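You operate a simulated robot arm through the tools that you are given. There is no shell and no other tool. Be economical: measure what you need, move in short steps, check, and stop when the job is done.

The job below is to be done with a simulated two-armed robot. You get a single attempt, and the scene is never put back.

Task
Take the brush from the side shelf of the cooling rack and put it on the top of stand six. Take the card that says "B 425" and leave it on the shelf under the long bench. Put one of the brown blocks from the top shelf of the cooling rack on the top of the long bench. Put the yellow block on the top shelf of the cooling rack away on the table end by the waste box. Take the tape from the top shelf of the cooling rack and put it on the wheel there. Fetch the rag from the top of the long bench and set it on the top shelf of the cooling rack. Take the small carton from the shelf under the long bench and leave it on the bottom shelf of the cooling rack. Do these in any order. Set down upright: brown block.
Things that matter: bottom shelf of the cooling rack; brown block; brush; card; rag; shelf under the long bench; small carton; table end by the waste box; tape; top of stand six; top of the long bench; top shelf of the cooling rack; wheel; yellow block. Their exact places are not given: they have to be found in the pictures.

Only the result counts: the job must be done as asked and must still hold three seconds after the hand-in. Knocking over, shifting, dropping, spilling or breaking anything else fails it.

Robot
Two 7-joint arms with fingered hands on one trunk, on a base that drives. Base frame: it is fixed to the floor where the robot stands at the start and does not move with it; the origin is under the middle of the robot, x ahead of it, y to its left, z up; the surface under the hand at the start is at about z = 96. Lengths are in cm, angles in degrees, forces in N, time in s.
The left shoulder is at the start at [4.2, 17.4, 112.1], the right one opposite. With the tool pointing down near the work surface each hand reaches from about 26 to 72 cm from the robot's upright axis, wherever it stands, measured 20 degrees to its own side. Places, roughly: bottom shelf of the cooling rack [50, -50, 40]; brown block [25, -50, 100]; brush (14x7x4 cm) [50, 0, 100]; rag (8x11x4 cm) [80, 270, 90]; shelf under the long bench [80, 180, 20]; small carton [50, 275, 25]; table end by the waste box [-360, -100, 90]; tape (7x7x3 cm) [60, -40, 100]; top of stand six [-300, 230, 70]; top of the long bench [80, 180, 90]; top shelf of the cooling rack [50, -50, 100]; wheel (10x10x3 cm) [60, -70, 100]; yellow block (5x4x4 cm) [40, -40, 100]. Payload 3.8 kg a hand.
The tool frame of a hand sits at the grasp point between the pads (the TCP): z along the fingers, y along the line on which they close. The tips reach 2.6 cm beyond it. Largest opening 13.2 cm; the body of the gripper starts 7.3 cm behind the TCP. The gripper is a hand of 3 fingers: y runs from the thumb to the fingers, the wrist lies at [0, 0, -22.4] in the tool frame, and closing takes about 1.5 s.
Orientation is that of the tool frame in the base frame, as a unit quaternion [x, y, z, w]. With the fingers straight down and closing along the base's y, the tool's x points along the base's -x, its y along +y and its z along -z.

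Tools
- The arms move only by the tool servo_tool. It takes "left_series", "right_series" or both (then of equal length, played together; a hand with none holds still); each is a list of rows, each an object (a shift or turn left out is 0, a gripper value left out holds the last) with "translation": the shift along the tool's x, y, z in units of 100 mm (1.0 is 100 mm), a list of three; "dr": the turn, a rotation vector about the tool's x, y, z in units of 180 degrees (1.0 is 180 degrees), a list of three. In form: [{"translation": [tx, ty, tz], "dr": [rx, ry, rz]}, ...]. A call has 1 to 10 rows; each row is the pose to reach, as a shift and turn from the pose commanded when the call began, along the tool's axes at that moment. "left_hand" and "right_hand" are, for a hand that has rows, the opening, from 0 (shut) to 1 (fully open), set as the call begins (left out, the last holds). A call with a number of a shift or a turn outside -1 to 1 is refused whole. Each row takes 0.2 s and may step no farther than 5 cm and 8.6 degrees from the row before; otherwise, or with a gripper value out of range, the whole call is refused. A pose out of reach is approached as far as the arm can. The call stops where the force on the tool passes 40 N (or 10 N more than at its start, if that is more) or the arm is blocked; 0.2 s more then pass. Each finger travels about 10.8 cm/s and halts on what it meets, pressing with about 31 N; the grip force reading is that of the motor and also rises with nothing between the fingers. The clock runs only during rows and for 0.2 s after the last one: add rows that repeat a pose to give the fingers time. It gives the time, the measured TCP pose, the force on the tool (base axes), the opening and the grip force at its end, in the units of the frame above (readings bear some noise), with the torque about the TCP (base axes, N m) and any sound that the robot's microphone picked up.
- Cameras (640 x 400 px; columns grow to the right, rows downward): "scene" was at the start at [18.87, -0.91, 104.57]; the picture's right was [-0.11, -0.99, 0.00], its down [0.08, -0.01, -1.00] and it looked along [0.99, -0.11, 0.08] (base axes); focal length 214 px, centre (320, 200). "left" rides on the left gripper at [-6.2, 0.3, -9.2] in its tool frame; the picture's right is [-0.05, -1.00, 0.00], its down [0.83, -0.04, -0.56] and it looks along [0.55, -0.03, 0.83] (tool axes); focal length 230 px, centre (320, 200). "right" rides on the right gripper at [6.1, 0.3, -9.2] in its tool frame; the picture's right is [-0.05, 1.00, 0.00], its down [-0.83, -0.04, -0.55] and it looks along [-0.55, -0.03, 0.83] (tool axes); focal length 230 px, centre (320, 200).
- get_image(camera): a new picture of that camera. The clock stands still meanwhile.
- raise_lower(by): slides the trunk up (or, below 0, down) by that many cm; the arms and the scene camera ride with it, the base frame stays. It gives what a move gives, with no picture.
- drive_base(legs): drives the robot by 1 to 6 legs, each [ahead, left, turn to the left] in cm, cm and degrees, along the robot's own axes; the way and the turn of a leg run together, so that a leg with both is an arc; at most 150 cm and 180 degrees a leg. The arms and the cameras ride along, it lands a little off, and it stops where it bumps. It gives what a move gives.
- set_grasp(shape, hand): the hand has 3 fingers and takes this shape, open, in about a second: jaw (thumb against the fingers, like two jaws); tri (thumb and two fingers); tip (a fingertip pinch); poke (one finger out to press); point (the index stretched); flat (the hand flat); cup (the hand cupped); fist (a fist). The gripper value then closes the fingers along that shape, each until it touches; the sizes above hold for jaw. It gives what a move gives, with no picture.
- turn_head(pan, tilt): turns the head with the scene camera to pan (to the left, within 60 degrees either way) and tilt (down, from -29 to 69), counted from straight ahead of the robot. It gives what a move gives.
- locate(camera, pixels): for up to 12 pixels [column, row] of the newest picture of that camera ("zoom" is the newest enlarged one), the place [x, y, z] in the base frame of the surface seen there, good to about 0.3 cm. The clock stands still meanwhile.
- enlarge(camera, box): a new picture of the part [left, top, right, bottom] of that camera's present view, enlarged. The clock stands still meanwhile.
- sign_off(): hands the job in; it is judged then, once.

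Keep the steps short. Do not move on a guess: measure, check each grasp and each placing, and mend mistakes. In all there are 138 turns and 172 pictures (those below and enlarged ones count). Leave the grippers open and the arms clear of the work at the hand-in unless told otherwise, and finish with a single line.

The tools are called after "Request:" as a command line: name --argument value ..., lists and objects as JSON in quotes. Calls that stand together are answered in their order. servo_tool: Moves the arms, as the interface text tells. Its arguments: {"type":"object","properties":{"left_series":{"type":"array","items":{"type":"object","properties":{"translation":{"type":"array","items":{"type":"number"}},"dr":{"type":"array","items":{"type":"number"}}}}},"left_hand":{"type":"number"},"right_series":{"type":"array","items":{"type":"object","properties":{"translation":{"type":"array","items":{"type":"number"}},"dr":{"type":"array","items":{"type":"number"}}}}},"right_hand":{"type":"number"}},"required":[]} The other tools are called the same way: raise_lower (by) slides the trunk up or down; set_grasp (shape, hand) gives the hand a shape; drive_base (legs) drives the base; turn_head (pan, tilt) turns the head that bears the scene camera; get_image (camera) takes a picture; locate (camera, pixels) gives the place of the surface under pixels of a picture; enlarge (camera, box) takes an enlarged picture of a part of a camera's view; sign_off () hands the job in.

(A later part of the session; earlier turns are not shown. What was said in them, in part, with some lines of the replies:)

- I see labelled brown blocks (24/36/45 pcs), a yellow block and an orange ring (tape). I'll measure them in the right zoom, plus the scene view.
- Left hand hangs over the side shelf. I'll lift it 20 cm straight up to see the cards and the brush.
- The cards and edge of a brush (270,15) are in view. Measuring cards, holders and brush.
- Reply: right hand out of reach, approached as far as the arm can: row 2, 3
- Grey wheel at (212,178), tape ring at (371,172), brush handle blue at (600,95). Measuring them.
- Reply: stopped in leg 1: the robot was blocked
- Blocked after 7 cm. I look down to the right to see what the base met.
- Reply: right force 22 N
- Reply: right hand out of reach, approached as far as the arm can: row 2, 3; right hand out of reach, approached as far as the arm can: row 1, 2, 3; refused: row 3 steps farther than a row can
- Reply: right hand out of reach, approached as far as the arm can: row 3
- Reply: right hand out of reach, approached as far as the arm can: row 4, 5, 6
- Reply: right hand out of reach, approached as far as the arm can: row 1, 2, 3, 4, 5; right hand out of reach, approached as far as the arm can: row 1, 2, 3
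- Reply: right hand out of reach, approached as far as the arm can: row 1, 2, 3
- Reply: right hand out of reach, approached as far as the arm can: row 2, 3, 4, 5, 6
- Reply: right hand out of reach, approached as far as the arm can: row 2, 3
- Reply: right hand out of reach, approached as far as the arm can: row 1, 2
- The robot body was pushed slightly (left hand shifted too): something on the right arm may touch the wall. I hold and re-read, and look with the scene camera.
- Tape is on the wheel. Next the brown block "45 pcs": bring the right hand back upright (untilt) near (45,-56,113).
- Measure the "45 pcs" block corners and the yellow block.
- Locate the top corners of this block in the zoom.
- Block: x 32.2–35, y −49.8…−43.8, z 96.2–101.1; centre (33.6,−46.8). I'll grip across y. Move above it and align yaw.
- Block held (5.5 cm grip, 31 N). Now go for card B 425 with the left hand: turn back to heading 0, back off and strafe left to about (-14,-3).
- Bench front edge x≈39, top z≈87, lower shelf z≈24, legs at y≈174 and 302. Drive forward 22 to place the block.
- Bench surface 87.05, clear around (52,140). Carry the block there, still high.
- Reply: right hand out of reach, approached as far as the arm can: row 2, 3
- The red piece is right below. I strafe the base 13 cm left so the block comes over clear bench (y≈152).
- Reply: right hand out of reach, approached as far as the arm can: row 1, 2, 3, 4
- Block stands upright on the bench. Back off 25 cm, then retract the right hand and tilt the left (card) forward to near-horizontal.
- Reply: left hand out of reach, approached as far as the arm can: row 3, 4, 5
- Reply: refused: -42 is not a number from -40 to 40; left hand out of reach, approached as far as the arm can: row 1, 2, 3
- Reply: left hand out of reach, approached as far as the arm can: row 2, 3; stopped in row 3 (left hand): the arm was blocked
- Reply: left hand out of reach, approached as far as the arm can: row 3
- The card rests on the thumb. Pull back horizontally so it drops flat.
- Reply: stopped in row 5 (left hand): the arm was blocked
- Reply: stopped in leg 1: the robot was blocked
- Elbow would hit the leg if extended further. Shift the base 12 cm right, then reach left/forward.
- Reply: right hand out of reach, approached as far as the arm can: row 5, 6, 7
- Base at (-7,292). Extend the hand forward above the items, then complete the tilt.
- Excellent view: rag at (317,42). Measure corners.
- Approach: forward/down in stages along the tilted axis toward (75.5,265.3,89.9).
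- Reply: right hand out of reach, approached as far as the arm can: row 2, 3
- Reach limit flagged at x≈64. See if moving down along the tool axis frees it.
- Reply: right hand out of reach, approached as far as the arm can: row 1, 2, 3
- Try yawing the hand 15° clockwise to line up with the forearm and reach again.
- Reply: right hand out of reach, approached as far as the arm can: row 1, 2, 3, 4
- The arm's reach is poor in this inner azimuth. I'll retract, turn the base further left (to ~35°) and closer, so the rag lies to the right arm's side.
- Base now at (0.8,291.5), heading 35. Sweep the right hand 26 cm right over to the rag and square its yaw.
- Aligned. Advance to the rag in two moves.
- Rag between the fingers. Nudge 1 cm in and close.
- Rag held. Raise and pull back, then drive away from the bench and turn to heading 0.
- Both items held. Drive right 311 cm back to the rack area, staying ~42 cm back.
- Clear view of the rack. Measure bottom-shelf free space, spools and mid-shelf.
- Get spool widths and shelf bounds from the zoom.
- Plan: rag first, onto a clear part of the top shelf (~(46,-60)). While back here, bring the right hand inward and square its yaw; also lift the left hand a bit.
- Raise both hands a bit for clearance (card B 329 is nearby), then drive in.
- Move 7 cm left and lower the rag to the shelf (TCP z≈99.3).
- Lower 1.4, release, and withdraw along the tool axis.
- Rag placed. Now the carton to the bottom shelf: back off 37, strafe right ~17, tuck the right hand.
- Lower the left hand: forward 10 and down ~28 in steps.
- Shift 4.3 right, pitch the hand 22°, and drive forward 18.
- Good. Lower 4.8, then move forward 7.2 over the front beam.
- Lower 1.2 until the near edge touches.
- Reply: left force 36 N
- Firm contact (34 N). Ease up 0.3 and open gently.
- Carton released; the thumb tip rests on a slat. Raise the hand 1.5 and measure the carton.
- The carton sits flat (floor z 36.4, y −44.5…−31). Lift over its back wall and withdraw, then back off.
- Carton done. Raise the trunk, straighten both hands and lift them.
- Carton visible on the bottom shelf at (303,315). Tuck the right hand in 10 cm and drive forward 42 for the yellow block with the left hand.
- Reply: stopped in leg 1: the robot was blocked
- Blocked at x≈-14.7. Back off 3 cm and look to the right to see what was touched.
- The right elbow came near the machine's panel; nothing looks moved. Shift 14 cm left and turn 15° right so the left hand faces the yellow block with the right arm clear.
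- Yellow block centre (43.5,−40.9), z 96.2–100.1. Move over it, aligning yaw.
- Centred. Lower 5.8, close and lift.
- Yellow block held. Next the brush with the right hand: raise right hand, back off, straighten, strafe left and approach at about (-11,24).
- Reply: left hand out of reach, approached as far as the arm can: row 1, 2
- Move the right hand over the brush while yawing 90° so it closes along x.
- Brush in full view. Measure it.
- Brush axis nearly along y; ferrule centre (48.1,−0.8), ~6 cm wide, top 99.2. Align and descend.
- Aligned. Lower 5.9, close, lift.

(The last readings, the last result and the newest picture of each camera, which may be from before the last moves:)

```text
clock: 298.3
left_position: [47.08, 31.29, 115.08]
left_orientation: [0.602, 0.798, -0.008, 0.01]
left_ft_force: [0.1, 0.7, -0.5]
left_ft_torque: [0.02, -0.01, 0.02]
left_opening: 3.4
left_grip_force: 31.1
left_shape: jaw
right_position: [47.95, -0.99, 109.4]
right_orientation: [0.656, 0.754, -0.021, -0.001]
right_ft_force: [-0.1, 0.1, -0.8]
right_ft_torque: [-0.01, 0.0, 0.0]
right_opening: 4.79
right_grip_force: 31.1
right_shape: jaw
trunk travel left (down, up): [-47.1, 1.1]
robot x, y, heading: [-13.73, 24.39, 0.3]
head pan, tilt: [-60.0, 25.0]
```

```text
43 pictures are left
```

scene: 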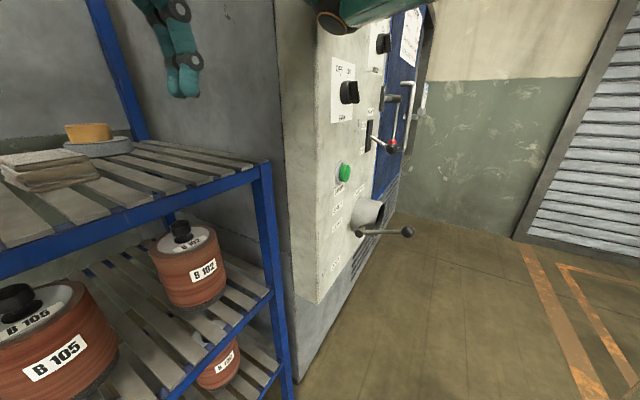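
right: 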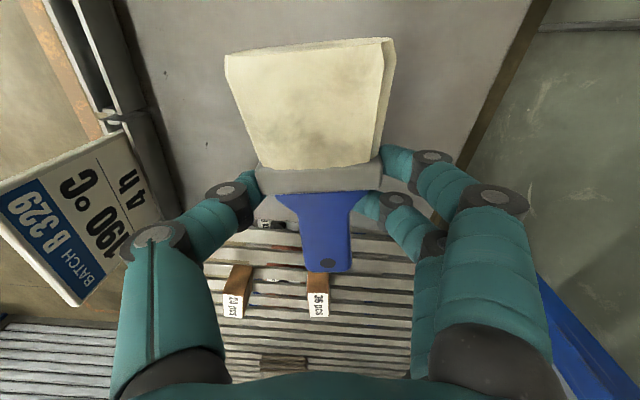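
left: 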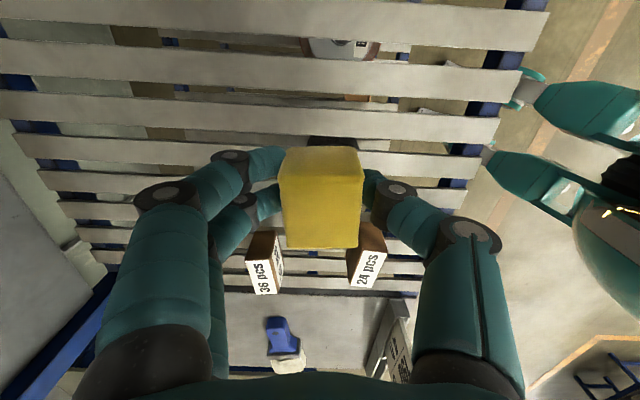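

Brush held. Raise and shift left so it clears card B 329, then back away and turn around toward stand six.

Request:
servo_tool --right_series '[{"translation": [0.2, 0, -0.3]}, {"translation": [0.5, 0.05, -0.5]}, {"translation": [0.9, 0.1, -0.6]}]'

Request:
drive_base --legs '[[-60, 0, 0], [0, 0, 170]]'

Request:
turn_head --pan -30 --tilt 8

Request:
get_image --camera "scene"

Request:
turn_head --pan 30 --tilt 8

Request:
get_image --camera "scene"

```text
clock: 299.1
left_position: [47.24, 31.51, 115.1]
left_orientation: [0.602, 0.798, -0.006, 0.009]
left_ft_force: [0.2, -0.7, -0.5]
left_ft_torque: [-0.02, 0.0, 0.01]
left_opening: 3.38
left_grip_force: 31.3
left_shape: jaw
right_position: [47.82, 8.32, 115.34]
right_orientation: [0.656, 0.755, -0.021, -0.001]
right_ft_force: [-0.3, 0.5, -0.8]
right_ft_torque: [0.0, -0.03, 0.03]
right_opening: 4.79
right_grip_force: 31.7
right_shape: jaw
trunk travel left (down, up): [-47.1, 1.1]
robot x, y, heading: [-13.88, 24.73, 0.6]
head pan, tilt: [-60.0, 25.0]
```

```text
clock: 309.5
left_position: [-134.01, 27.7, 115.2]
left_orientation: [0.747, -0.664, -0.008, -0.007]
left_ft_force: [0.9, 0.5, -1.0]
left_ft_torque: [-0.02, -0.01, 0.0]
left_opening: 3.32
left_grip_force: 31.1
left_shape: jaw
right_position: [-130.98, 50.52, 115.14]
right_orientation: [-0.699, 0.715, -0.003, 0.02]
right_ft_force: [0.6, 0.0, -1.0]
right_ft_torque: [0.02, 0.01, 0.01]
right_opening: 4.74
right_grip_force: 30.7
right_shape: jaw
trunk travel left (down, up): [-47.1, 1.1]
robot x, y, heading: [-72.93, 24.61, 171.4]
head pan, tilt: [-60.0, 25.0]
```

```text
clock: 310.5
left_position: [-133.77, 27.66, 115.12]
left_orientation: [0.748, -0.664, -0.008, -0.008]
left_ft_force: [0.1, -0.9, 0.3]
left_ft_torque: [0.01, 0.02, 0.0]
left_opening: 3.32
left_grip_force: 31.7
left_shape: jaw
right_position: [-130.93, 50.6, 115.3]
right_orientation: [-0.699, 0.714, -0.004, 0.02]
right_ft_force: [0.2, 0.2, -0.9]
right_ft_torque: [0.01, -0.03, 0.04]
right_opening: 4.72
right_grip_force: 31.0
right_shape: jaw
trunk travel left (down, up): [-47.1, 1.1]
robot x, y, heading: [-72.81, 24.45, 171.6]
head pan, tilt: [-30.0, 8.0]
```

```text
42 pictures are left
```

scene: 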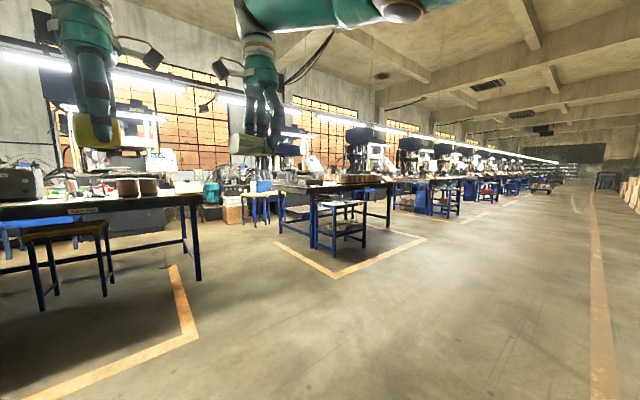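

```text
clock: 311.8
left_position: [-133.97, 27.75, 115.15]
left_orientation: [0.747, -0.665, -0.008, -0.008]
left_ft_force: [-0.6, 0.2, -0.5]
left_ft_torque: [0.0, -0.04, -0.01]
left_opening: 3.32
left_grip_force: 30.5
left_shape: jaw
right_position: [-130.89, 50.55, 115.18]
right_orientation: [-0.7, 0.714, -0.003, 0.02]
right_ft_force: [-0.6, 0.7, -1.9]
right_ft_torque: [0.03, 0.0, -0.03]
right_opening: 4.71
right_grip_force: 31.0
right_shape: jaw
trunk travel left (down, up): [-47.1, 1.1]
robot x, y, heading: [-72.65, 24.55, 171.3]
head pan, tilt: [30.0, 8.0]
```

```text
41 pictures are left
```

scene: 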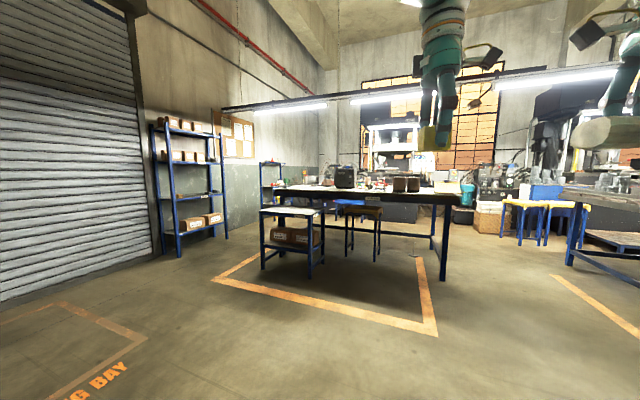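

Stand six should be ahead-right at about pan −33. Turn there and enlarge.

Request:
turn_head --pan -33 --tilt 8

Request:
enlarge --camera "scene" --box '[220, 140, 460, 280]'

Request:
locate --camera "zoom" --pixels '[[320, 170], [300, 200], [360, 200], [340, 230], [200, 130], [500, 120], [330, 145], [420, 180]]'

```text
clock: 313.1
left_position: [-133.89, 27.61, 115.09]
left_orientation: [0.747, -0.665, -0.009, -0.008]
left_ft_force: [0.4, 0.0, 0.7]
left_ft_torque: [-0.02, 0.01, 0.01]
left_opening: 3.31
left_grip_force: 30.7
left_shape: jaw
right_position: [-130.96, 50.61, 115.12]
right_orientation: [-0.699, 0.715, -0.003, 0.02]
right_ft_force: [0.3, -0.4, -1.8]
right_ft_torque: [-0.01, -0.02, 0.01]
right_opening: 4.73
right_grip_force: 30.9
right_shape: jaw
trunk travel left (down, up): [-47.1, 1.1]
robot x, y, heading: [-73.02, 24.45, 171.4]
head pan, tilt: [-33.0, 8.0]
```

```text
2.67 times, centred on (340, 210) of scene
```

zoom: 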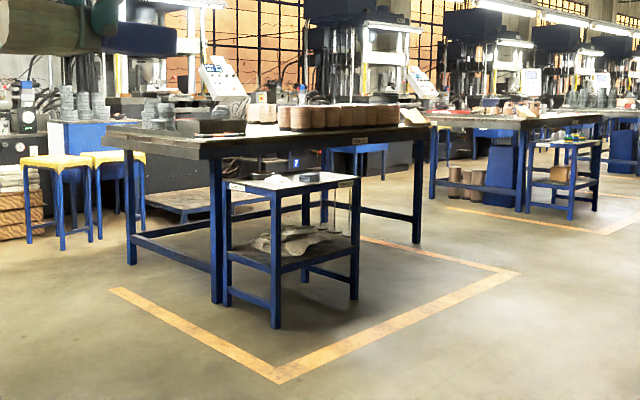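

```text
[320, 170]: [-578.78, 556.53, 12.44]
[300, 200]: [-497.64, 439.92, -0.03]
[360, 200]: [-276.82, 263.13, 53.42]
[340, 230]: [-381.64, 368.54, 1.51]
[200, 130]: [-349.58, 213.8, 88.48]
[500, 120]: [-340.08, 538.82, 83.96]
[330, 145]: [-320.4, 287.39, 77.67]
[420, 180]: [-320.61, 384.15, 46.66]
```

Request:
locate --camera "zoom" --pixels '[[235, 183], [285, 190], [350, 181], [300, 175], [285, 182], [320, 180], [290, 240], [345, 250]]'

Request:
enlarge --camera "scene" --box '[295, 195, 365, 225]'

```text
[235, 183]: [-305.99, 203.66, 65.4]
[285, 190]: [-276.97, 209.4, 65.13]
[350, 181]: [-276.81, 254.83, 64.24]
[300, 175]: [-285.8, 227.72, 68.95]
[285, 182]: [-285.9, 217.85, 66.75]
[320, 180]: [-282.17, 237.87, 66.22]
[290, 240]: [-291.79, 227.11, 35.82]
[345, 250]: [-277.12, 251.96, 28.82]
```

```text
9.14 times, centred on (330, 210) of scene
```

zoom: 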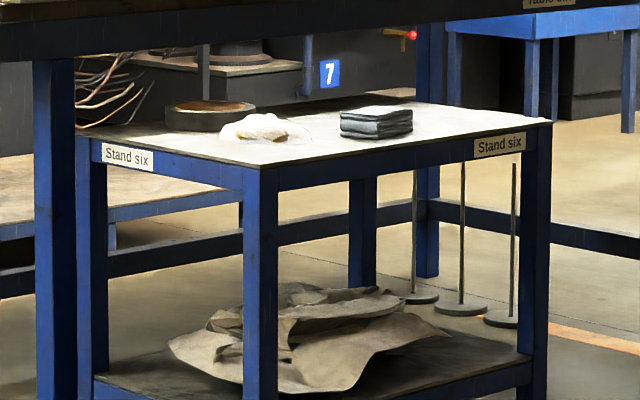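

Stand six confirmed by its labels; its right part (toward +y) is clear. Retract the left hand, turn to 180°, and go there in stages.

Request:
servo_tool --left_series '[{"translation": [0, -0.45, 0]}, {"translation": [0, -0.9, 0]}, {"translation": [0, -1.0, 0]}]'

Request:
servo_tool --left_series '[{"translation": [0, -0.45, 0]}, {"translation": [0, -0.9, 0]}]'

Request:
drive_base --legs '[[0, 0, 8.6], [0, -101, 0], [0, -101, 0], [95, 0, 0]]'

Request:
turn_head --pan -15 --tilt 25

Request:
get_image --camera "scene"

```text
clock: 313.9
left_position: [-131.12, 31.44, 117.16]
left_orientation: [0.747, -0.665, -0.008, -0.007]
left_ft_force: [0.6, -0.2, 0.3]
left_ft_torque: [0.03, 0.03, -0.01]
left_opening: 3.34
left_grip_force: 30.9
left_shape: jaw
left hand out of reach, approached as far as the arm can: row 1, 2, 3
right_position: [-130.99, 50.49, 115.12]
right_orientation: [-0.699, 0.714, -0.003, 0.021]
right_ft_force: [0.3, -0.1, -1.7]
right_ft_torque: [0.02, -0.04, 0.03]
right_opening: 4.71
right_grip_force: 31.5
right_shape: jaw
trunk travel left (down, up): [-47.1, 1.1]
robot x, y, heading: [-72.82, 24.93, 171.5]
head pan, tilt: [-33.0, 8.0]
```

```text
clock: 314.5
left_position: [-127.89, 35.24, 119.22]
left_orientation: [0.748, -0.664, -0.007, -0.008]
left_ft_force: [-0.2, -0.5, 0.0]
left_ft_torque: [0.01, 0.0, -0.02]
left_opening: 3.32
left_grip_force: 30.9
left_shape: jaw
left hand out of reach, approached as far as the arm can: row 1, 2
right_position: [-130.82, 50.49, 115.28]
right_orientation: [-0.699, 0.715, -0.003, 0.021]
right_ft_force: [0.0, -0.2, -1.1]
right_ft_torque: [0.0, -0.03, 0.03]
right_opening: 4.72
right_grip_force: 30.8
right_shape: jaw
trunk travel left (down, up): [-47.1, 1.1]
robot x, y, heading: [-72.45, 24.43, 171.7]
head pan, tilt: [-33.0, 8.0]
```

```text
clock: 337.6
left_position: [-220.8, 232.93, 119.31]
left_orientation: [0.786, -0.618, -0.008, -0.007]
left_ft_force: [-0.2, 1.0, 0.3]
left_ft_torque: [-0.02, -0.01, 0.0]
left_opening: 3.31
left_grip_force: 31.0
left_shape: jaw
right_position: [-225.59, 247.79, 115.24]
right_orientation: [0.741, -0.671, 0.002, -0.02]
right_ft_force: [0.4, -0.7, -1.0]
right_ft_torque: [-0.02, 0.0, -0.01]
right_opening: 4.72
right_grip_force: 31.0
right_shape: jaw
trunk travel left (down, up): [-47.1, 1.1]
robot x, y, heading: [-164.26, 229.46, 178.3]
head pan, tilt: [-33.0, 8.0]
```

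```text
clock: 338.4
left_position: [-220.79, 232.87, 119.26]
left_orientation: [0.786, -0.618, -0.008, -0.007]
left_ft_force: [0.6, 0.2, -1.0]
left_ft_torque: [-0.02, 0.0, -0.01]
left_opening: 3.32
left_grip_force: 31.0
left_shape: jaw
right_position: [-225.64, 247.72, 115.26]
right_orientation: [0.741, -0.671, 0.002, -0.02]
right_ft_force: [0.5, 0.0, -0.4]
right_ft_torque: [0.04, 0.01, 0.02]
right_opening: 4.7
right_grip_force: 31.3
right_shape: jaw
trunk travel left (down, up): [-47.1, 1.1]
robot x, y, heading: [-164.68, 229.07, 178.2]
head pan, tilt: [-15.0, 25.0]
```

```text
38 pictures are left
```

scene: 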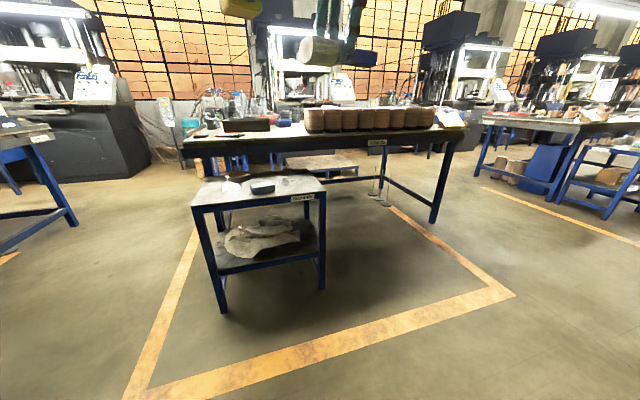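

Fix the left hand (move it to robot-left), and measure the stand top.

Request:
servo_tool --left_series '[{"translation": [0.4, 0, 0.2]}, {"translation": [0.8, 0, 0.4]}, {"translation": [1.0, -0.3, 0.4]}, {"translation": [1.0, -0.7, 0.4]}, {"translation": [1.0, -1.0, 0.4]}]'

Request:
locate --camera "scene" --pixels '[[195, 205], [322, 190], [310, 178], [290, 183], [262, 186], [235, 188], [200, 190], [300, 185], [225, 198], [280, 193], [440, 130], [240, 140]]'

Request:
enlarge --camera "scene" --box '[170, 150, 350, 230]'

```text
clock: 339.6
left_position: [-223.13, 228.48, 118.2]
left_orientation: [0.786, -0.619, -0.007, -0.006]
left_ft_force: [0.2, -0.7, -0.5]
left_ft_torque: [0.01, -0.02, 0.02]
left_opening: 3.32
left_grip_force: 30.8
left_shape: jaw
left hand out of reach, approached as far as the arm can: row 1, 2, 3, 4, 5
right_position: [-225.66, 247.8, 115.21]
right_orientation: [0.741, -0.671, 0.003, -0.021]
right_ft_force: [0.5, -1.1, -1.3]
right_ft_torque: [0.01, -0.02, 0.0]
right_opening: 4.72
right_grip_force: 31.1
right_shape: jaw
trunk travel left (down, up): [-47.1, 1.1]
robot x, y, heading: [-165.08, 228.94, 178.2]
head pan, tilt: [-15.0, 25.0]
```

```text
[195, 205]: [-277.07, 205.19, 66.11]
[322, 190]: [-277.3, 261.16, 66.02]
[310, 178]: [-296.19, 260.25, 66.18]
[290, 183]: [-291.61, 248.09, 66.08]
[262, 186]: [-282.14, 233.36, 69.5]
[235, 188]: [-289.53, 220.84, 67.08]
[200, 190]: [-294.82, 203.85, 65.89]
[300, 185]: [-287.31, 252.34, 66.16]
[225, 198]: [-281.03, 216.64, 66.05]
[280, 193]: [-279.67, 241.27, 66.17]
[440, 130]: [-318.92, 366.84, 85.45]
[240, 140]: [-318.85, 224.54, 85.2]
```

```text
3.56 times, centred on (260, 190) of scene
```

zoom: 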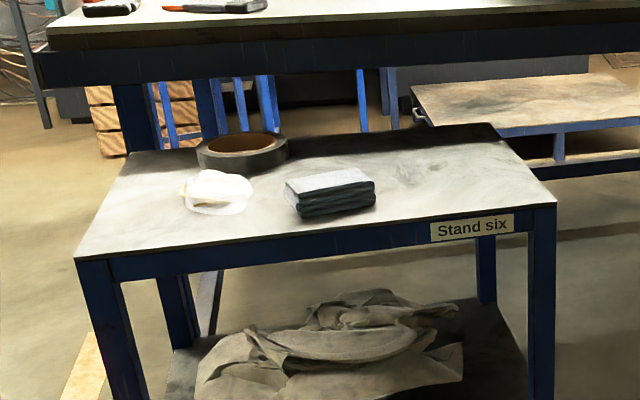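

Stand top z 66.1; free zone y 243–258. Lower the trunk 30 and drive forward 63.

Request:
raise_lower --by -30

Request:
drive_base --legs '[[62, 0, 0]]'

Request:
get_image --camera "right"

```text
clock: 342.6
left_position: [-225.19, 228.18, 59.6]
left_orientation: [0.762, -0.596, 0.198, -0.158]
left_ft_force: [0.0, -0.3, -0.7]
left_ft_torque: [0.02, 0.02, -0.02]
left_opening: 3.32
left_grip_force: 30.9
left_shape: jaw
right_position: [-225.63, 247.81, 85.3]
right_orientation: [0.741, -0.671, 0.002, -0.022]
right_ft_force: [0.9, 0.1, -0.4]
right_ft_torque: [-0.01, 0.0, -0.04]
right_opening: 4.72
right_grip_force: 31.1
right_shape: jaw
trunk travel left (down, up): [-17.1, 31.1]
robot x, y, heading: [-165.16, 229.28, 178.2]
head pan, tilt: [-15.0, 25.0]
```

```text
clock: 345.2
left_position: [-268.01, 229.78, 59.87]
left_orientation: [0.753, -0.597, 0.221, -0.167]
left_ft_force: [6.0, -2.7, 2.6]
left_ft_torque: [0.1, 0.56, 0.14]
left_opening: 3.31
left_grip_force: 30.9
left_shape: jaw
right_position: [-269.53, 249.73, 85.07]
right_orientation: [0.738, -0.674, 0.001, -0.022]
right_ft_force: [0.4, 0.2, -1.4]
right_ft_torque: [0.06, -0.01, 0.01]
right_opening: 4.71
right_grip_force: 31.0
right_shape: jaw
trunk travel left (down, up): [-17.1, 31.1]
robot x, y, heading: [-208.92, 230.44, 178.1]
head pan, tilt: [-15.0, 25.0]
stopped in leg 1: the force on the tool passed its limit at 161 N (the readings are from after the stop); the commanded pose is now the measured one
```

```text
36 pictures are left
5 turns are left
```

right: 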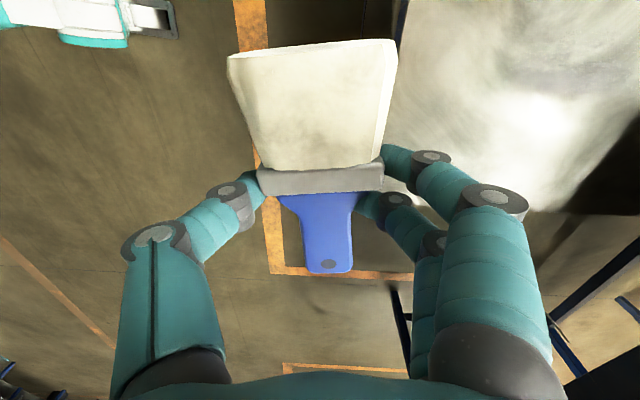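

Left hand dropped with the trunk and bumped the stand. Few turns remain, so I batch: back off, raise the trunk, straighten and lift the left hand, then check the stand's position.

Request:
drive_base --legs '[[-12, 0, 0]]'

Request:
raise_lower --by 20

Request:
servo_tool --left_series '[{"translation": [0.22, -0.06, -0.17], "dr": [-0.045, 0, 0]}, {"translation": [0.44, -0.12, -0.34], "dr": [-0.09, 0, 0]}, {"translation": [0.66, -0.18, -0.5], "dr": [-0.135, 0, 0]}, {"translation": [0.88, -0.23, -0.67], "dr": [-0.182, 0, 0]}, {"translation": [0.88, -0.23, -0.67], "dr": [-0.182, 0, 0]}]'

Request:
turn_head --pan 0 --tilt 35

Request:
get_image --camera "scene"

Request:
locate --camera "scene" --pixels '[[240, 180], [280, 180], [320, 180], [360, 180], [400, 180], [430, 180], [400, 150], [360, 150], [320, 150], [400, 200], [360, 200], [260, 150]]'

```text
clock: 346.4
left_position: [-256.06, 229.45, 59.8]
left_orientation: [0.754, -0.596, 0.221, -0.167]
left_ft_force: [0.4, -0.1, -0.7]
left_ft_torque: [0.02, 0.01, 0.03]
left_opening: 3.32
left_grip_force: 31.4
left_shape: jaw
right_position: [-257.55, 249.2, 85.05]
right_orientation: [0.739, -0.673, 0.002, -0.022]
right_ft_force: [-0.4, 0.6, -0.5]
right_ft_torque: [-0.01, 0.01, 0.02]
right_opening: 4.73
right_grip_force: 30.8
right_shape: jaw
trunk travel left (down, up): [-17.1, 31.1]
robot x, y, heading: [-197.24, 230.35, 178.0]
head pan, tilt: [-15.0, 25.0]
```

```text
clock: 348.6
left_position: [-256.9, 229.27, 90.64]
left_orientation: [0.772, -0.612, 0.138, -0.106]
left_ft_force: [0.5, -0.3, -0.1]
left_ft_torque: [0.01, -0.02, -0.04]
left_opening: 3.3
left_grip_force: 30.8
left_shape: jaw
right_position: [-257.64, 249.2, 105.05]
right_orientation: [0.74, -0.672, 0.003, -0.022]
right_ft_force: [-0.2, 0.4, -1.7]
right_ft_torque: [-0.01, 0.0, -0.02]
right_opening: 4.74
right_grip_force: 31.2
right_shape: jaw
trunk travel left (down, up): [-37.1, 11.1]
robot x, y, heading: [-197.05, 230.14, 177.9]
head pan, tilt: [-15.0, 25.0]
```

```text
clock: 349.8
left_position: [-255.14, 221.51, 98.56]
left_orientation: [0.771, -0.625, -0.04, 0.117]
left_ft_force: [-0.1, -1.0, -0.5]
left_ft_torque: [0.04, -0.03, -0.01]
left_opening: 3.32
left_grip_force: 30.2
left_shape: jaw
right_position: [-257.75, 249.21, 105.08]
right_orientation: [0.739, -0.673, 0.003, -0.022]
right_ft_force: [0.5, 0.6, -0.9]
right_ft_torque: [-0.01, -0.01, 0.03]
right_opening: 4.71
right_grip_force: 31.0
right_shape: jaw
trunk travel left (down, up): [-37.1, 11.1]
robot x, y, heading: [-197.0, 230.33, 178.0]
head pan, tilt: [-15.0, 25.0]
```

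```text
clock: 350.6
left_position: [-255.15, 221.59, 98.7]
left_orientation: [0.771, -0.626, -0.039, 0.115]
left_ft_force: [0.0, -0.5, -0.7]
left_ft_torque: [0.0, 0.01, 0.0]
left_opening: 3.31
left_grip_force: 30.9
left_shape: jaw
right_position: [-257.63, 249.22, 105.11]
right_orientation: [0.739, -0.673, 0.003, -0.023]
right_ft_force: [0.3, -1.1, -1.2]
right_ft_torque: [0.0, 0.0, 0.01]
right_opening: 4.69
right_grip_force: 31.1
right_shape: jaw
trunk travel left (down, up): [-37.1, 11.1]
robot x, y, heading: [-197.01, 229.68, 177.7]
head pan, tilt: [0.0, 35.0]
```

```text
35 pictures are left
```

scene: 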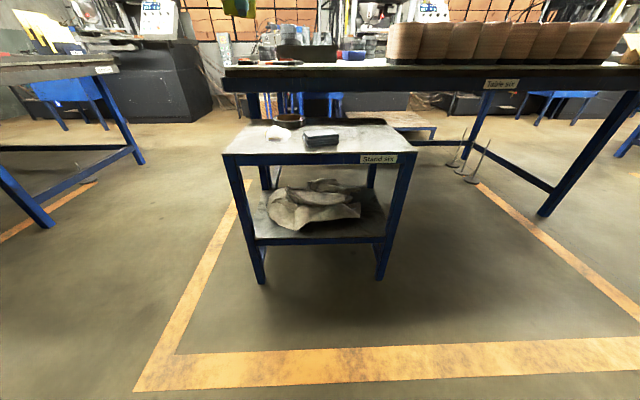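

```text
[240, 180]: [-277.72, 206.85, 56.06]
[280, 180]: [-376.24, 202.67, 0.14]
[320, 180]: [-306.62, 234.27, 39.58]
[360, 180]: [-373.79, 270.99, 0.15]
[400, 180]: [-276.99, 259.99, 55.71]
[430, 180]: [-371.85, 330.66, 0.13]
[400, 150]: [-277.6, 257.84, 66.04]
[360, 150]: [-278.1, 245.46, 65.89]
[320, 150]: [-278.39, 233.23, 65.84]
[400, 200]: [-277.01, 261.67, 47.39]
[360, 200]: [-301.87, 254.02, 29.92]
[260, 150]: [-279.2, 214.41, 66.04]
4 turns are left
```

Stand is unmoved. Now place the brush on its clear right side, release, raise, straighten the left hand, then drive to view the table end.

Request:
drive_base --legs '[[31.5, 0, 0]]'

Request:
servo_tool --right_series '[{"translation": [0, 0, 0.45]}, {"translation": [0, 0, 0.9]}, {"translation": [0, 0, 1.0]}]' --left_series '[{"dr": [0.037, -0.013, 0]}, {"dr": [0.073, -0.026, 0]}, {"dr": [0.073, -0.026, 0]}]'

Request:
servo_tool --right_series '[{"translation": [0, 0, 0.45]}, {"translation": [0, 0, 0.9]}, {"translation": [0, 0, 1.0]}]'

Request:
servo_tool --right_series '[{"translation": [0, 0, 0.45]}, {"translation": [0, 0, 0.9]}, {"translation": [0, 0, 1.0]}]'

Request:
servo_tool --right_series '[{"translation": [0, 0, 0.3]}, {"translation": [0, 0, 0.5]}, {"translation": [0, 0, 0.565]}, {"translation": [0, 0, 0.565]}]'

Request:
servo_tool --right_series '[{}, {}, {}, {}, {}]' --right_hand 0.8

Request:
servo_tool --right_series '[{"translation": [0, 0, -0.45]}, {"translation": [0, 0, -0.9]}, {"translation": [0, 0, -1.0]}]'

Request:
servo_tool --right_series '[{"translation": [0, 0, -0.45]}, {"translation": [0, 0, -0.9]}, {"translation": [0, 0, -1.0]}]'

Request:
get_image --camera "right"

Request:
drive_base --legs '[[-50, 0, 2], [0, 110, 0], [0, 110, 0], [0, 105, 0]]'

Request:
turn_head --pan 0 --tilt 15

Request:
get_image --camera "scene"

Request:
locate --camera "scene" --pixels '[[200, 165], [240, 165], [280, 165], [320, 165], [360, 165], [400, 165], [240, 185], [320, 185], [400, 185], [320, 175], [280, 155], [360, 155]]'

Request:
turn_head --pan 25 --tilt 15

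Request:
get_image --camera "scene"

Request:
locate --camera "scene" --pixels '[[200, 165], [260, 165], [320, 165], [380, 165], [440, 165], [500, 165], [260, 200], [320, 200], [380, 200], [440, 200], [320, 240], [400, 240]]'

```text
clock: 352.7
left_position: [-287.16, 222.26, 98.63]
left_orientation: [0.772, -0.623, -0.04, 0.116]
left_ft_force: [0.3, -0.1, -0.2]
left_ft_torque: [-0.02, -0.02, -0.02]
left_opening: 3.31
left_grip_force: 31.0
left_shape: jaw
right_position: [-289.78, 249.77, 105.13]
right_orientation: [0.741, -0.671, 0.003, -0.023]
right_ft_force: [0.7, -0.4, -1.3]
right_ft_torque: [0.04, -0.01, -0.01]
right_opening: 4.75
right_grip_force: 31.0
right_shape: jaw
trunk travel left (down, up): [-37.1, 11.1]
robot x, y, heading: [-228.84, 231.06, 178.3]
head pan, tilt: [0.0, 35.0]
```

```text
clock: 353.5
left_position: [-287.05, 222.25, 98.69]
left_orientation: [0.778, -0.628, 0.0, 0.001]
left_ft_force: [0.6, 0.4, -0.7]
left_ft_torque: [-0.03, -0.01, -0.01]
left_opening: 3.29
left_grip_force: 30.9
left_shape: jaw
right_position: [-289.41, 250.2, 94.8]
right_orientation: [0.741, -0.671, 0.001, -0.022]
right_ft_force: [0.3, 1.0, -0.9]
right_ft_torque: [0.02, -0.04, 0.02]
right_opening: 4.7
right_grip_force: 31.2
right_shape: jaw
trunk travel left (down, up): [-37.1, 11.1]
robot x, y, heading: [-228.75, 231.13, 178.4]
head pan, tilt: [0.0, 35.0]
```

```text
clock: 354.3
left_position: [-287.18, 222.34, 98.74]
left_orientation: [0.777, -0.629, 0.001, 0.002]
left_ft_force: [0.0, 0.3, -0.4]
left_ft_torque: [0.02, -0.02, 0.0]
left_opening: 3.28
left_grip_force: 31.0
left_shape: jaw
right_position: [-289.21, 250.46, 85.03]
right_orientation: [0.741, -0.671, 0.002, -0.022]
right_ft_force: [0.1, -0.9, -0.6]
right_ft_torque: [0.01, 0.03, -0.02]
right_opening: 4.72
right_grip_force: 30.4
right_shape: jaw
trunk travel left (down, up): [-37.1, 11.1]
robot x, y, heading: [-228.74, 231.2, 178.3]
head pan, tilt: [0.0, 35.0]
```

```text
clock: 355.1
left_position: [-287.11, 222.21, 98.53]
left_orientation: [0.777, -0.629, -0.001, 0.002]
left_ft_force: [0.3, 0.5, -0.2]
left_ft_torque: [0.01, -0.03, -0.05]
left_opening: 3.3
left_grip_force: 31.2
left_shape: jaw
right_position: [-288.64, 250.54, 75.13]
right_orientation: [0.741, -0.671, 0.002, -0.021]
right_ft_force: [0.4, -0.4, -0.5]
right_ft_torque: [0.01, 0.02, -0.02]
right_opening: 4.72
right_grip_force: 31.6
right_shape: jaw
trunk travel left (down, up): [-37.1, 11.1]
robot x, y, heading: [-228.75, 231.09, 178.6]
head pan, tilt: [0.0, 35.0]
```

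```text
clock: 356.1
left_position: [-287.14, 222.2, 98.6]
left_orientation: [0.777, -0.629, 0.0, 0.002]
left_ft_force: [1.2, 0.3, 0.2]
left_ft_torque: [0.01, 0.01, 0.03]
left_opening: 3.3
left_grip_force: 31.2
left_shape: jaw
right_position: [-288.36, 251.03, 69.54]
right_orientation: [0.741, -0.671, 0.002, -0.022]
right_ft_force: [-0.5, 0.0, 0.0]
right_ft_torque: [0.0, 0.06, -0.02]
right_opening: 4.73
right_grip_force: 30.5
right_shape: jaw
trunk travel left (down, up): [-37.1, 11.1]
robot x, y, heading: [-228.76, 231.2, 178.4]
head pan, tilt: [0.0, 35.0]
```

```text
clock: 357.3
left_position: [-287.0, 222.31, 98.6]
left_orientation: [0.777, -0.629, 0.0, 0.003]
left_ft_force: [0.0, -0.3, -0.4]
left_ft_torque: [-0.02, 0.0, -0.05]
left_opening: 3.27
left_grip_force: 30.8
left_shape: jaw
right_position: [-288.4, 250.99, 69.57]
right_orientation: [0.741, -0.671, 0.002, -0.021]
right_ft_force: [0.2, -0.4, -0.1]
right_ft_torque: [-0.05, -0.02, 0.0]
right_opening: 10.54
right_grip_force: 0.0
right_shape: jaw
trunk travel left (down, up): [-37.1, 11.1]
robot x, y, heading: [-229.01, 231.05, 178.1]
head pan, tilt: [0.0, 35.0]
```

```text
clock: 358.1
left_position: [-287.25, 222.28, 98.62]
left_orientation: [0.778, -0.629, 0.001, 0.002]
left_ft_force: [0.8, 0.6, -1.0]
left_ft_torque: [0.0, -0.02, -0.03]
left_opening: 3.3
left_grip_force: 30.7
left_shape: jaw
right_position: [-288.69, 250.89, 79.62]
right_orientation: [0.742, -0.67, 0.002, -0.023]
right_ft_force: [-0.3, -0.4, 0.3]
right_ft_torque: [-0.01, 0.01, -0.01]
right_opening: 10.58
right_grip_force: 0.1
right_shape: jaw
trunk travel left (down, up): [-37.1, 11.1]
robot x, y, heading: [-228.77, 231.01, 178.5]
head pan, tilt: [0.0, 35.0]
```

```text
clock: 358.9
left_position: [-287.14, 222.31, 98.63]
left_orientation: [0.778, -0.628, 0.0, 0.003]
left_ft_force: [-0.4, 0.7, 0.6]
left_ft_torque: [-0.01, 0.01, 0.01]
left_opening: 3.27
left_grip_force: 31.5
left_shape: jaw
right_position: [-289.16, 250.59, 89.39]
right_orientation: [0.741, -0.671, 0.003, -0.022]
right_ft_force: [0.2, -0.9, -0.3]
right_ft_torque: [-0.02, 0.0, -0.02]
right_opening: 10.51
right_grip_force: 0.2
right_shape: jaw
trunk travel left (down, up): [-37.1, 11.1]
robot x, y, heading: [-228.91, 231.54, 178.4]
head pan, tilt: [0.0, 35.0]
```

```text
34 pictures are left
```

right: 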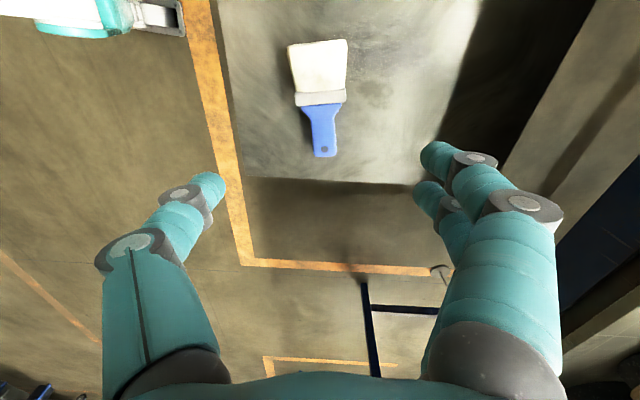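

```text
clock: 390.0
left_position: [-238.47, -102.07, 98.63]
left_orientation: [0.776, -0.631, 0.0, 0.002]
left_ft_force: [-0.6, -0.9, -0.7]
left_ft_torque: [0.0, 0.02, 0.01]
left_opening: 3.31
left_grip_force: 31.0
left_shape: jaw
right_position: [-240.32, -73.56, 89.5]
right_orientation: [0.739, -0.674, 0.002, -0.022]
right_ft_force: [0.6, 0.9, 0.3]
right_ft_torque: [0.0, 0.0, 0.01]
right_opening: 10.52
right_grip_force: 0.1
right_shape: jaw
trunk travel left (down, up): [-37.1, 11.1]
robot x, y, heading: [-180.17, -93.27, 178.1]
head pan, tilt: [0.0, 35.0]
```

```text
clock: 390.8
left_position: [-238.52, -101.95, 98.53]
left_orientation: [0.775, -0.631, 0.0, 0.003]
left_ft_force: [0.3, 0.0, -1.3]
left_ft_torque: [-0.02, 0.04, -0.01]
left_opening: 3.32
left_grip_force: 31.1
left_shape: jaw
right_position: [-240.41, -73.55, 89.37]
right_orientation: [0.739, -0.673, 0.002, -0.022]
right_ft_force: [-0.6, 0.4, -0.8]
right_ft_torque: [-0.01, -0.01, -0.02]
right_opening: 10.54
right_grip_force: 0.1
right_shape: jaw
trunk travel left (down, up): [-37.1, 11.1]
robot x, y, heading: [-180.12, -93.41, 178.2]
head pan, tilt: [0.0, 15.0]
```

```text
33 pictures are left
```

scene: 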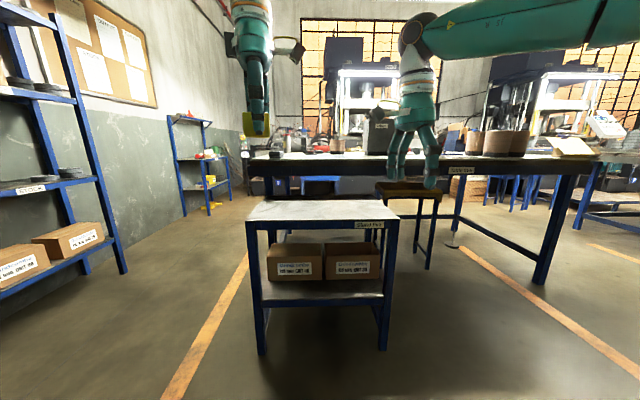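

```text
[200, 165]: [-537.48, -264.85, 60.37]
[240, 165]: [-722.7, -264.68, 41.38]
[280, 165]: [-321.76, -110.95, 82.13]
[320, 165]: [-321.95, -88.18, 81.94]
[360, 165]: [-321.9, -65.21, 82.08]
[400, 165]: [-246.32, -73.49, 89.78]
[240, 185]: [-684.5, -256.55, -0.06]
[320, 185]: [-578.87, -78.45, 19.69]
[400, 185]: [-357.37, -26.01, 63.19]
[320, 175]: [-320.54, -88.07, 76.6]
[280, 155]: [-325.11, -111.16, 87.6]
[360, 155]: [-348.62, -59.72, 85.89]
```

```text
clock: 391.7
left_position: [-238.51, -101.89, 98.52]
left_orientation: [0.776, -0.63, 0.0, 0.002]
left_ft_force: [0.7, 0.0, -0.3]
left_ft_torque: [-0.02, -0.02, 0.01]
left_opening: 3.28
left_grip_force: 30.9
left_shape: jaw
right_position: [-240.28, -73.57, 89.48]
right_orientation: [0.738, -0.674, 0.003, -0.021]
right_ft_force: [1.0, -0.9, 0.2]
right_ft_torque: [-0.01, -0.03, 0.01]
right_opening: 10.54
right_grip_force: 0.1
right_shape: jaw
trunk travel left (down, up): [-37.1, 11.1]
robot x, y, heading: [-180.6, -93.33, 178.0]
head pan, tilt: [25.0, 15.0]
```

```text
32 pictures are left
```

scene: 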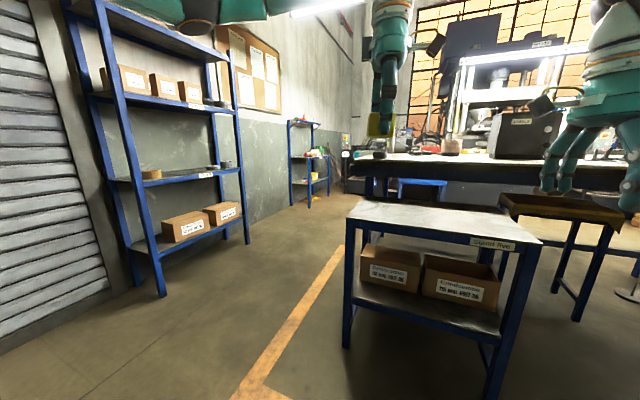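

```text
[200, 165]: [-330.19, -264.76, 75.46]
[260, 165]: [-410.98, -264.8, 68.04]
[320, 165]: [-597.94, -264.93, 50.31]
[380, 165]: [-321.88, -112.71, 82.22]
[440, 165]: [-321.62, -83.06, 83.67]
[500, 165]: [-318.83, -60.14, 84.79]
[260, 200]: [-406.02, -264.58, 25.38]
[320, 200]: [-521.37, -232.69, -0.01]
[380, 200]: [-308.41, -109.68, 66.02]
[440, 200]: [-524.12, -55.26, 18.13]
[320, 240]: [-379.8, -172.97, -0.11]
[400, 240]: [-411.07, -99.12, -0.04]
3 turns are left
```

Brush sits well on stand six. Now the table end: raise both hands, drive around to the table's −y end facing +y, and measure the table top there.

Request:
servo_tool --right_series '[{"translation": [0, 0, -0.45]}, {"translation": [0, 0, -0.9]}, {"translation": [0, 0, -1.0]}]' --left_series '[{"translation": [0, 0, -0.3]}, {"translation": [0, 0, -0.6]}, {"translation": [0, 0, -0.6]}]'

Request:
servo_tool --right_series '[{"translation": [0, 0, -0.45]}, {"translation": [0, 0, -0.6]}]'

Request:
drive_base --legs '[[0, 92, 0], [0, 0, -88], [0, 83, 0], [0, 83, 0]]'

Request:
turn_head --pan 10 --tilt 15

Request:
get_image --camera "scene"

Request:
locate --camera "scene" --pixels '[[250, 190], [290, 190], [335, 190], [380, 190], [250, 202], [290, 202], [335, 202], [380, 202], [250, 215], [290, 215], [335, 215], [380, 215]]'

Request:
get_image --camera "left"

Request:
locate --camera "left" --pixels '[[320, 40], [320, 100], [200, 60], [440, 60], [320, 330], [320, 290], [100, 100], [540, 100], [250, 20], [390, 20], [60, 40], [600, 40]]'

```text
clock: 392.5
left_position: [-238.49, -102.12, 104.47]
left_orientation: [0.776, -0.631, 0.001, 0.002]
left_ft_force: [0.2, -0.4, 0.0]
left_ft_torque: [0.0, 0.01, 0.0]
left_opening: 3.3
left_grip_force: 30.9
left_shape: jaw
right_position: [-240.6, -73.97, 99.57]
right_orientation: [0.739, -0.674, 0.002, -0.023]
right_ft_force: [0.0, -0.6, 0.6]
right_ft_torque: [0.03, -0.02, 0.02]
right_opening: 10.51
right_grip_force: 0.1
right_shape: jaw
trunk travel left (down, up): [-37.1, 11.1]
robot x, y, heading: [-180.06, -93.37, 178.4]
head pan, tilt: [25.0, 15.0]
```

```text
clock: 393.1
left_position: [-238.6, -102.02, 104.4]
left_orientation: [0.776, -0.631, 0.0, 0.003]
left_ft_force: [0.0, -0.1, -1.0]
left_ft_torque: [0.0, 0.02, 0.03]
left_opening: 3.32
left_grip_force: 31.0
left_shape: jaw
right_position: [-240.8, -73.87, 105.47]
right_orientation: [0.74, -0.673, 0.003, -0.022]
right_ft_force: [0.2, -0.7, 0.6]
right_ft_torque: [0.01, 0.02, -0.01]
right_opening: 10.55
right_grip_force: 0.0
right_shape: jaw
trunk travel left (down, up): [-37.1, 11.1]
robot x, y, heading: [-180.5, -93.32, 178.0]
head pan, tilt: [25.0, 15.0]
```

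```text
clock: 420.2
left_position: [-361.83, -127.24, 104.37]
left_orientation: [-0.114, 0.993, 0.001, -0.001]
left_ft_force: [0.3, -0.5, 0.1]
left_ft_torque: [0.01, -0.05, 0.0]
left_opening: 3.28
left_grip_force: 31.0
left_shape: jaw
right_position: [-333.84, -124.19, 105.54]
right_orientation: [-0.059, 0.998, -0.017, 0.014]
right_ft_force: [-0.5, 0.0, 0.0]
right_ft_torque: [0.02, -0.01, -0.06]
right_opening: 10.52
right_grip_force: 0.0
right_shape: jaw
trunk travel left (down, up): [-37.1, 11.1]
robot x, y, heading: [-351.97, -184.99, 89.6]
head pan, tilt: [25.0, 15.0]
```

```text
clock: 421.0
left_position: [-361.81, -127.27, 104.39]
left_orientation: [-0.115, 0.993, 0.001, -0.002]
left_ft_force: [0.3, -0.5, -0.6]
left_ft_torque: [-0.01, -0.03, 0.03]
left_opening: 3.3
left_grip_force: 30.8
left_shape: jaw
right_position: [-333.79, -124.05, 105.44]
right_orientation: [-0.058, 0.998, -0.016, 0.015]
right_ft_force: [0.0, 0.2, -0.8]
right_ft_torque: [0.02, 0.02, -0.02]
right_opening: 10.55
right_grip_force: 0.0
right_shape: jaw
trunk travel left (down, up): [-37.1, 11.1]
robot x, y, heading: [-351.97, -185.26, 89.2]
head pan, tilt: [10.0, 15.0]
```

```text
31 pictures are left
```

scene: 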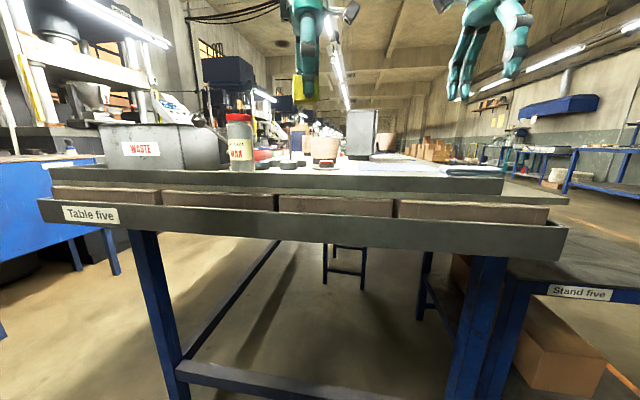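

```text
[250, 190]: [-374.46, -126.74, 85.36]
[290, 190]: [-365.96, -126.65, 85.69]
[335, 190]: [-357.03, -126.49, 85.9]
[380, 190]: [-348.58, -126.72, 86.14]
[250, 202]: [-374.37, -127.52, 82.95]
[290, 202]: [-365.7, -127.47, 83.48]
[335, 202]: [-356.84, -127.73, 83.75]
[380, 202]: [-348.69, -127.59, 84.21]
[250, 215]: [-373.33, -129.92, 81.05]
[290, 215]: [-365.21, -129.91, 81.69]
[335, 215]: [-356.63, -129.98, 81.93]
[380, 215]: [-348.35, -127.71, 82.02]
```

```text
30 pictures are left
```

left: 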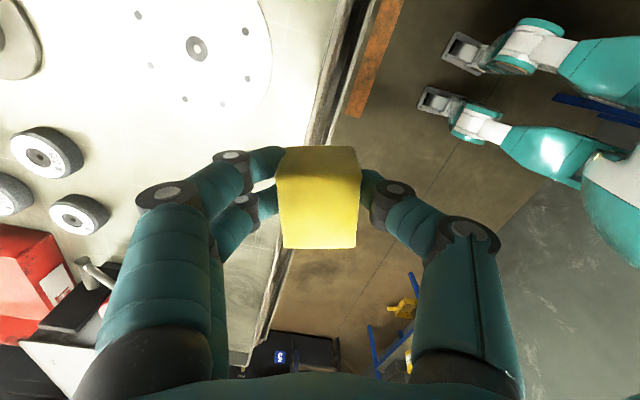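

```text
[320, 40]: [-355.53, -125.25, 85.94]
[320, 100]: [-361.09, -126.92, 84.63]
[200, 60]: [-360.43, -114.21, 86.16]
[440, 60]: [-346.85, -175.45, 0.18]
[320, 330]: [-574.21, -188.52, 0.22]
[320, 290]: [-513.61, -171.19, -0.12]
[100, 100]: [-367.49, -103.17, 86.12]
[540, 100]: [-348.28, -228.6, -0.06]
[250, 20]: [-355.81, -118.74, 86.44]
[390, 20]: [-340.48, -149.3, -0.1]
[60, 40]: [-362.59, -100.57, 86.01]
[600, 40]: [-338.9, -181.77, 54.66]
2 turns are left
```

Table top z≈86.1, near edge y≈−126.6; a flat disc lies around (−359,−114), stones near y −97; a clear spot is (−373,−116.5). Drive there, lower the yellow block, release, raise, open both hands, back off and verify.

Request:
drive_base --legs '[[10.8, 11.2, 0]]'

Request:
servo_tool --left_series '[{"translation": [0, 0, 0.45]}, {"translation": [0, 0, 0.9]}, {"translation": [0, 0, 1.0]}]'

Request:
servo_tool --left_series '[{"translation": [0, 0, 0.25]}, {"translation": [0, 0, 0.45]}, {"translation": [0, 0, 0.515]}, {"translation": [0, 0, 0.515]}]'

Request:
servo_tool --left_series '[{}, {}, {}, {}]' --left_hand 0.5

Request:
servo_tool --left_series '[{"translation": [0, 0, -0.4]}, {"translation": [0, 0, -0.8]}, {"translation": [0, 0, -1.0]}]'

Request:
get_image --camera "left"

Request:
servo_tool --left_series '[{"translation": [0, 0, -0.4]}, {"translation": [0, 0, -0.6]}, {"translation": [0, 0, -0.6]}, {"translation": [0, 0, -0.6]}, {"translation": [0, 0, -0.6]}]' --right_series '[{}, {}, {}, {}, {}]' --left_hand 1 --right_hand 1

Request:
drive_base --legs '[[-12, 0, 0]]'

Request:
turn_head --pan 15 --tilt 20

Request:
get_image --camera "scene"

```text
clock: 422.6
left_position: [-372.87, -116.42, 104.36]
left_orientation: [-0.114, 0.994, 0.001, -0.001]
left_ft_force: [-0.5, 0.3, 0.0]
left_ft_torque: [0.01, 0.0, 0.01]
left_opening: 3.29
left_grip_force: 30.7
left_shape: jaw
right_position: [-344.69, -113.47, 105.43]
right_orientation: [-0.058, 0.998, -0.016, 0.015]
right_ft_force: [-0.3, -0.4, 0.6]
right_ft_torque: [-0.04, -0.01, -0.04]
right_opening: 10.53
right_grip_force: 0.0
right_shape: jaw
trunk travel left (down, up): [-37.1, 11.1]
robot x, y, heading: [-362.89, -174.84, 89.3]
head pan, tilt: [10.0, 15.0]
```

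```text
clock: 423.4
left_position: [-372.78, -116.27, 94.36]
left_orientation: [-0.114, 0.993, 0.002, -0.001]
left_ft_force: [-0.7, -0.5, -0.2]
left_ft_torque: [-0.01, 0.01, 0.03]
left_opening: 3.24
left_grip_force: 30.7
left_shape: jaw
right_position: [-344.81, -113.56, 105.55]
right_orientation: [-0.058, 0.998, -0.017, 0.015]
right_ft_force: [0.0, -0.7, 0.8]
right_ft_torque: [0.02, 0.01, -0.01]
right_opening: 10.53
right_grip_force: 0.1
right_shape: jaw
trunk travel left (down, up): [-37.1, 11.1]
robot x, y, heading: [-363.0, -174.4, 89.1]
head pan, tilt: [10.0, 15.0]
```

```text
clock: 424.4
left_position: [-372.74, -116.49, 89.13]
left_orientation: [-0.115, 0.993, 0.001, -0.002]
left_ft_force: [0.6, -0.3, 0.2]
left_ft_torque: [0.03, 0.02, 0.0]
left_opening: 3.31
left_grip_force: 30.7
left_shape: jaw
right_position: [-344.76, -113.48, 105.48]
right_orientation: [-0.057, 0.998, -0.017, 0.015]
right_ft_force: [0.4, 0.1, 0.4]
right_ft_torque: [-0.01, -0.02, -0.01]
right_opening: 10.53
right_grip_force: 0.1
right_shape: jaw
trunk travel left (down, up): [-37.1, 11.1]
robot x, y, heading: [-362.96, -174.48, 89.3]
head pan, tilt: [10.0, 15.0]
```

```text
clock: 425.4
left_position: [-372.72, -116.52, 89.27]
left_orientation: [-0.114, 0.993, 0.001, -0.001]
left_ft_force: [0.5, 0.8, 0.2]
left_ft_torque: [0.02, -0.03, 0.03]
left_opening: 6.52
left_grip_force: 0.1
left_shape: jaw
right_position: [-344.84, -113.58, 105.53]
right_orientation: [-0.058, 0.998, -0.017, 0.013]
right_ft_force: [0.0, 0.4, 0.0]
right_ft_torque: [-0.06, 0.03, 0.01]
right_opening: 10.53
right_grip_force: 0.1
right_shape: jaw
trunk travel left (down, up): [-37.1, 11.1]
robot x, y, heading: [-362.85, -174.63, 89.0]
head pan, tilt: [10.0, 15.0]
```

```text
clock: 426.2
left_position: [-372.52, -116.44, 99.48]
left_orientation: [-0.114, 0.993, 0.002, -0.002]
left_ft_force: [-0.4, 0.6, 1.3]
left_ft_torque: [0.0, 0.02, 0.02]
left_opening: 6.53
left_grip_force: 0.0
left_shape: jaw
right_position: [-344.73, -113.53, 105.49]
right_orientation: [-0.057, 0.998, -0.017, 0.014]
right_ft_force: [-0.2, 0.0, 0.5]
right_ft_torque: [0.0, 0.04, -0.01]
right_opening: 10.57
right_grip_force: 0.1
right_shape: jaw
trunk travel left (down, up): [-37.1, 11.1]
robot x, y, heading: [-363.13, -174.86, 89.3]
head pan, tilt: [10.0, 15.0]
```

```text
29 pictures are left
```

left: 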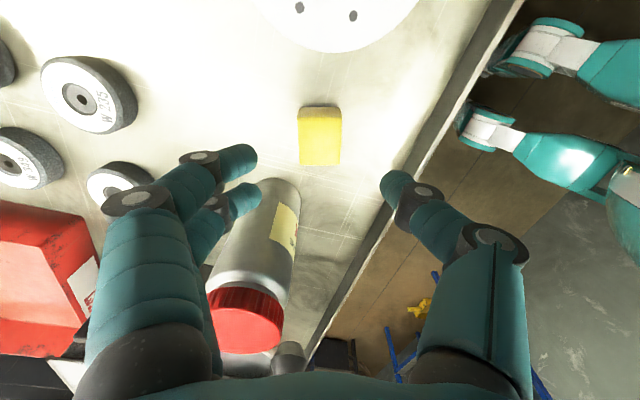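

```text
clock: 427.4
left_position: [-372.78, -116.34, 105.37]
left_orientation: [-0.113, 0.994, 0.001, -0.001]
left_ft_force: [-0.8, -0.1, -0.7]
left_ft_torque: [0.0, -0.01, -0.02]
left_opening: 13.2
left_grip_force: 0.1
left_shape: jaw
right_position: [-344.78, -113.61, 105.49]
right_orientation: [-0.058, 0.998, -0.016, 0.014]
right_ft_force: [0.1, 0.7, 0.3]
right_ft_torque: [-0.02, -0.03, -0.03]
right_opening: 13.18
right_grip_force: 0.0
right_shape: jaw
trunk travel left (down, up): [-37.1, 11.1]
robot x, y, heading: [-362.82, -174.77, 89.3]
head pan, tilt: [10.0, 15.0]
```

```text
clock: 428.7
left_position: [-372.85, -128.15, 105.41]
left_orientation: [-0.114, 0.993, 0.002, -0.003]
left_ft_force: [0.2, -0.4, 0.0]
left_ft_torque: [0.01, 0.0, -0.01]
left_opening: 13.19
left_grip_force: 0.1
left_shape: jaw
right_position: [-345.0, -125.36, 105.6]
right_orientation: [-0.058, 0.998, -0.017, 0.014]
right_ft_force: [0.3, -0.3, 0.2]
right_ft_torque: [0.0, -0.01, 0.01]
right_opening: 13.2
right_grip_force: 0.0
right_shape: jaw
trunk travel left (down, up): [-37.1, 11.1]
robot x, y, heading: [-363.14, -186.39, 89.3]
head pan, tilt: [10.0, 15.0]
```

```text
clock: 429.3
left_position: [-372.78, -128.13, 105.36]
left_orientation: [-0.114, 0.994, 0.001, -0.002]
left_ft_force: [-0.1, -0.5, -0.3]
left_ft_torque: [0.0, 0.02, 0.01]
left_opening: 13.17
left_grip_force: 0.0
left_shape: jaw
right_position: [-344.9, -125.33, 105.49]
right_orientation: [-0.057, 0.998, -0.016, 0.014]
right_ft_force: [-0.3, -0.3, -0.2]
right_ft_torque: [0.0, -0.02, -0.03]
right_opening: 13.21
right_grip_force: 0.0
right_shape: jaw
trunk travel left (down, up): [-37.1, 11.1]
robot x, y, heading: [-363.14, -186.72, 89.3]
head pan, tilt: [15.0, 20.0]
```

```text
28 pictures are left
1 turns are left
```

scene: 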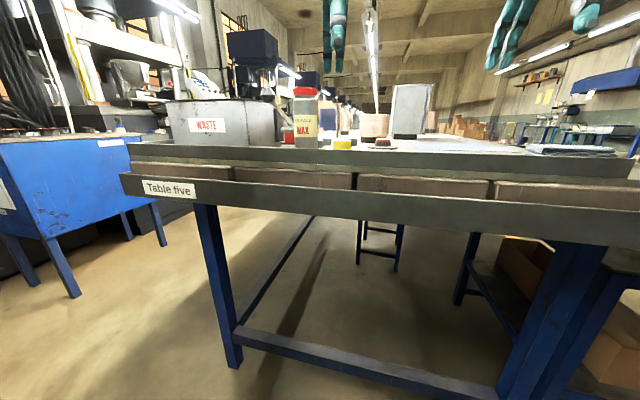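

The yellow block stands on the table end by the waste box and the jar beside it is still upright; both hands are open and clear. Handing in.

Request:
sign_off

```text
The job is handed in.
```

I handed the job in with all seven items placed; on the way my left hand hit stand six hard (161 N), but its measured position had not changed afterwards.
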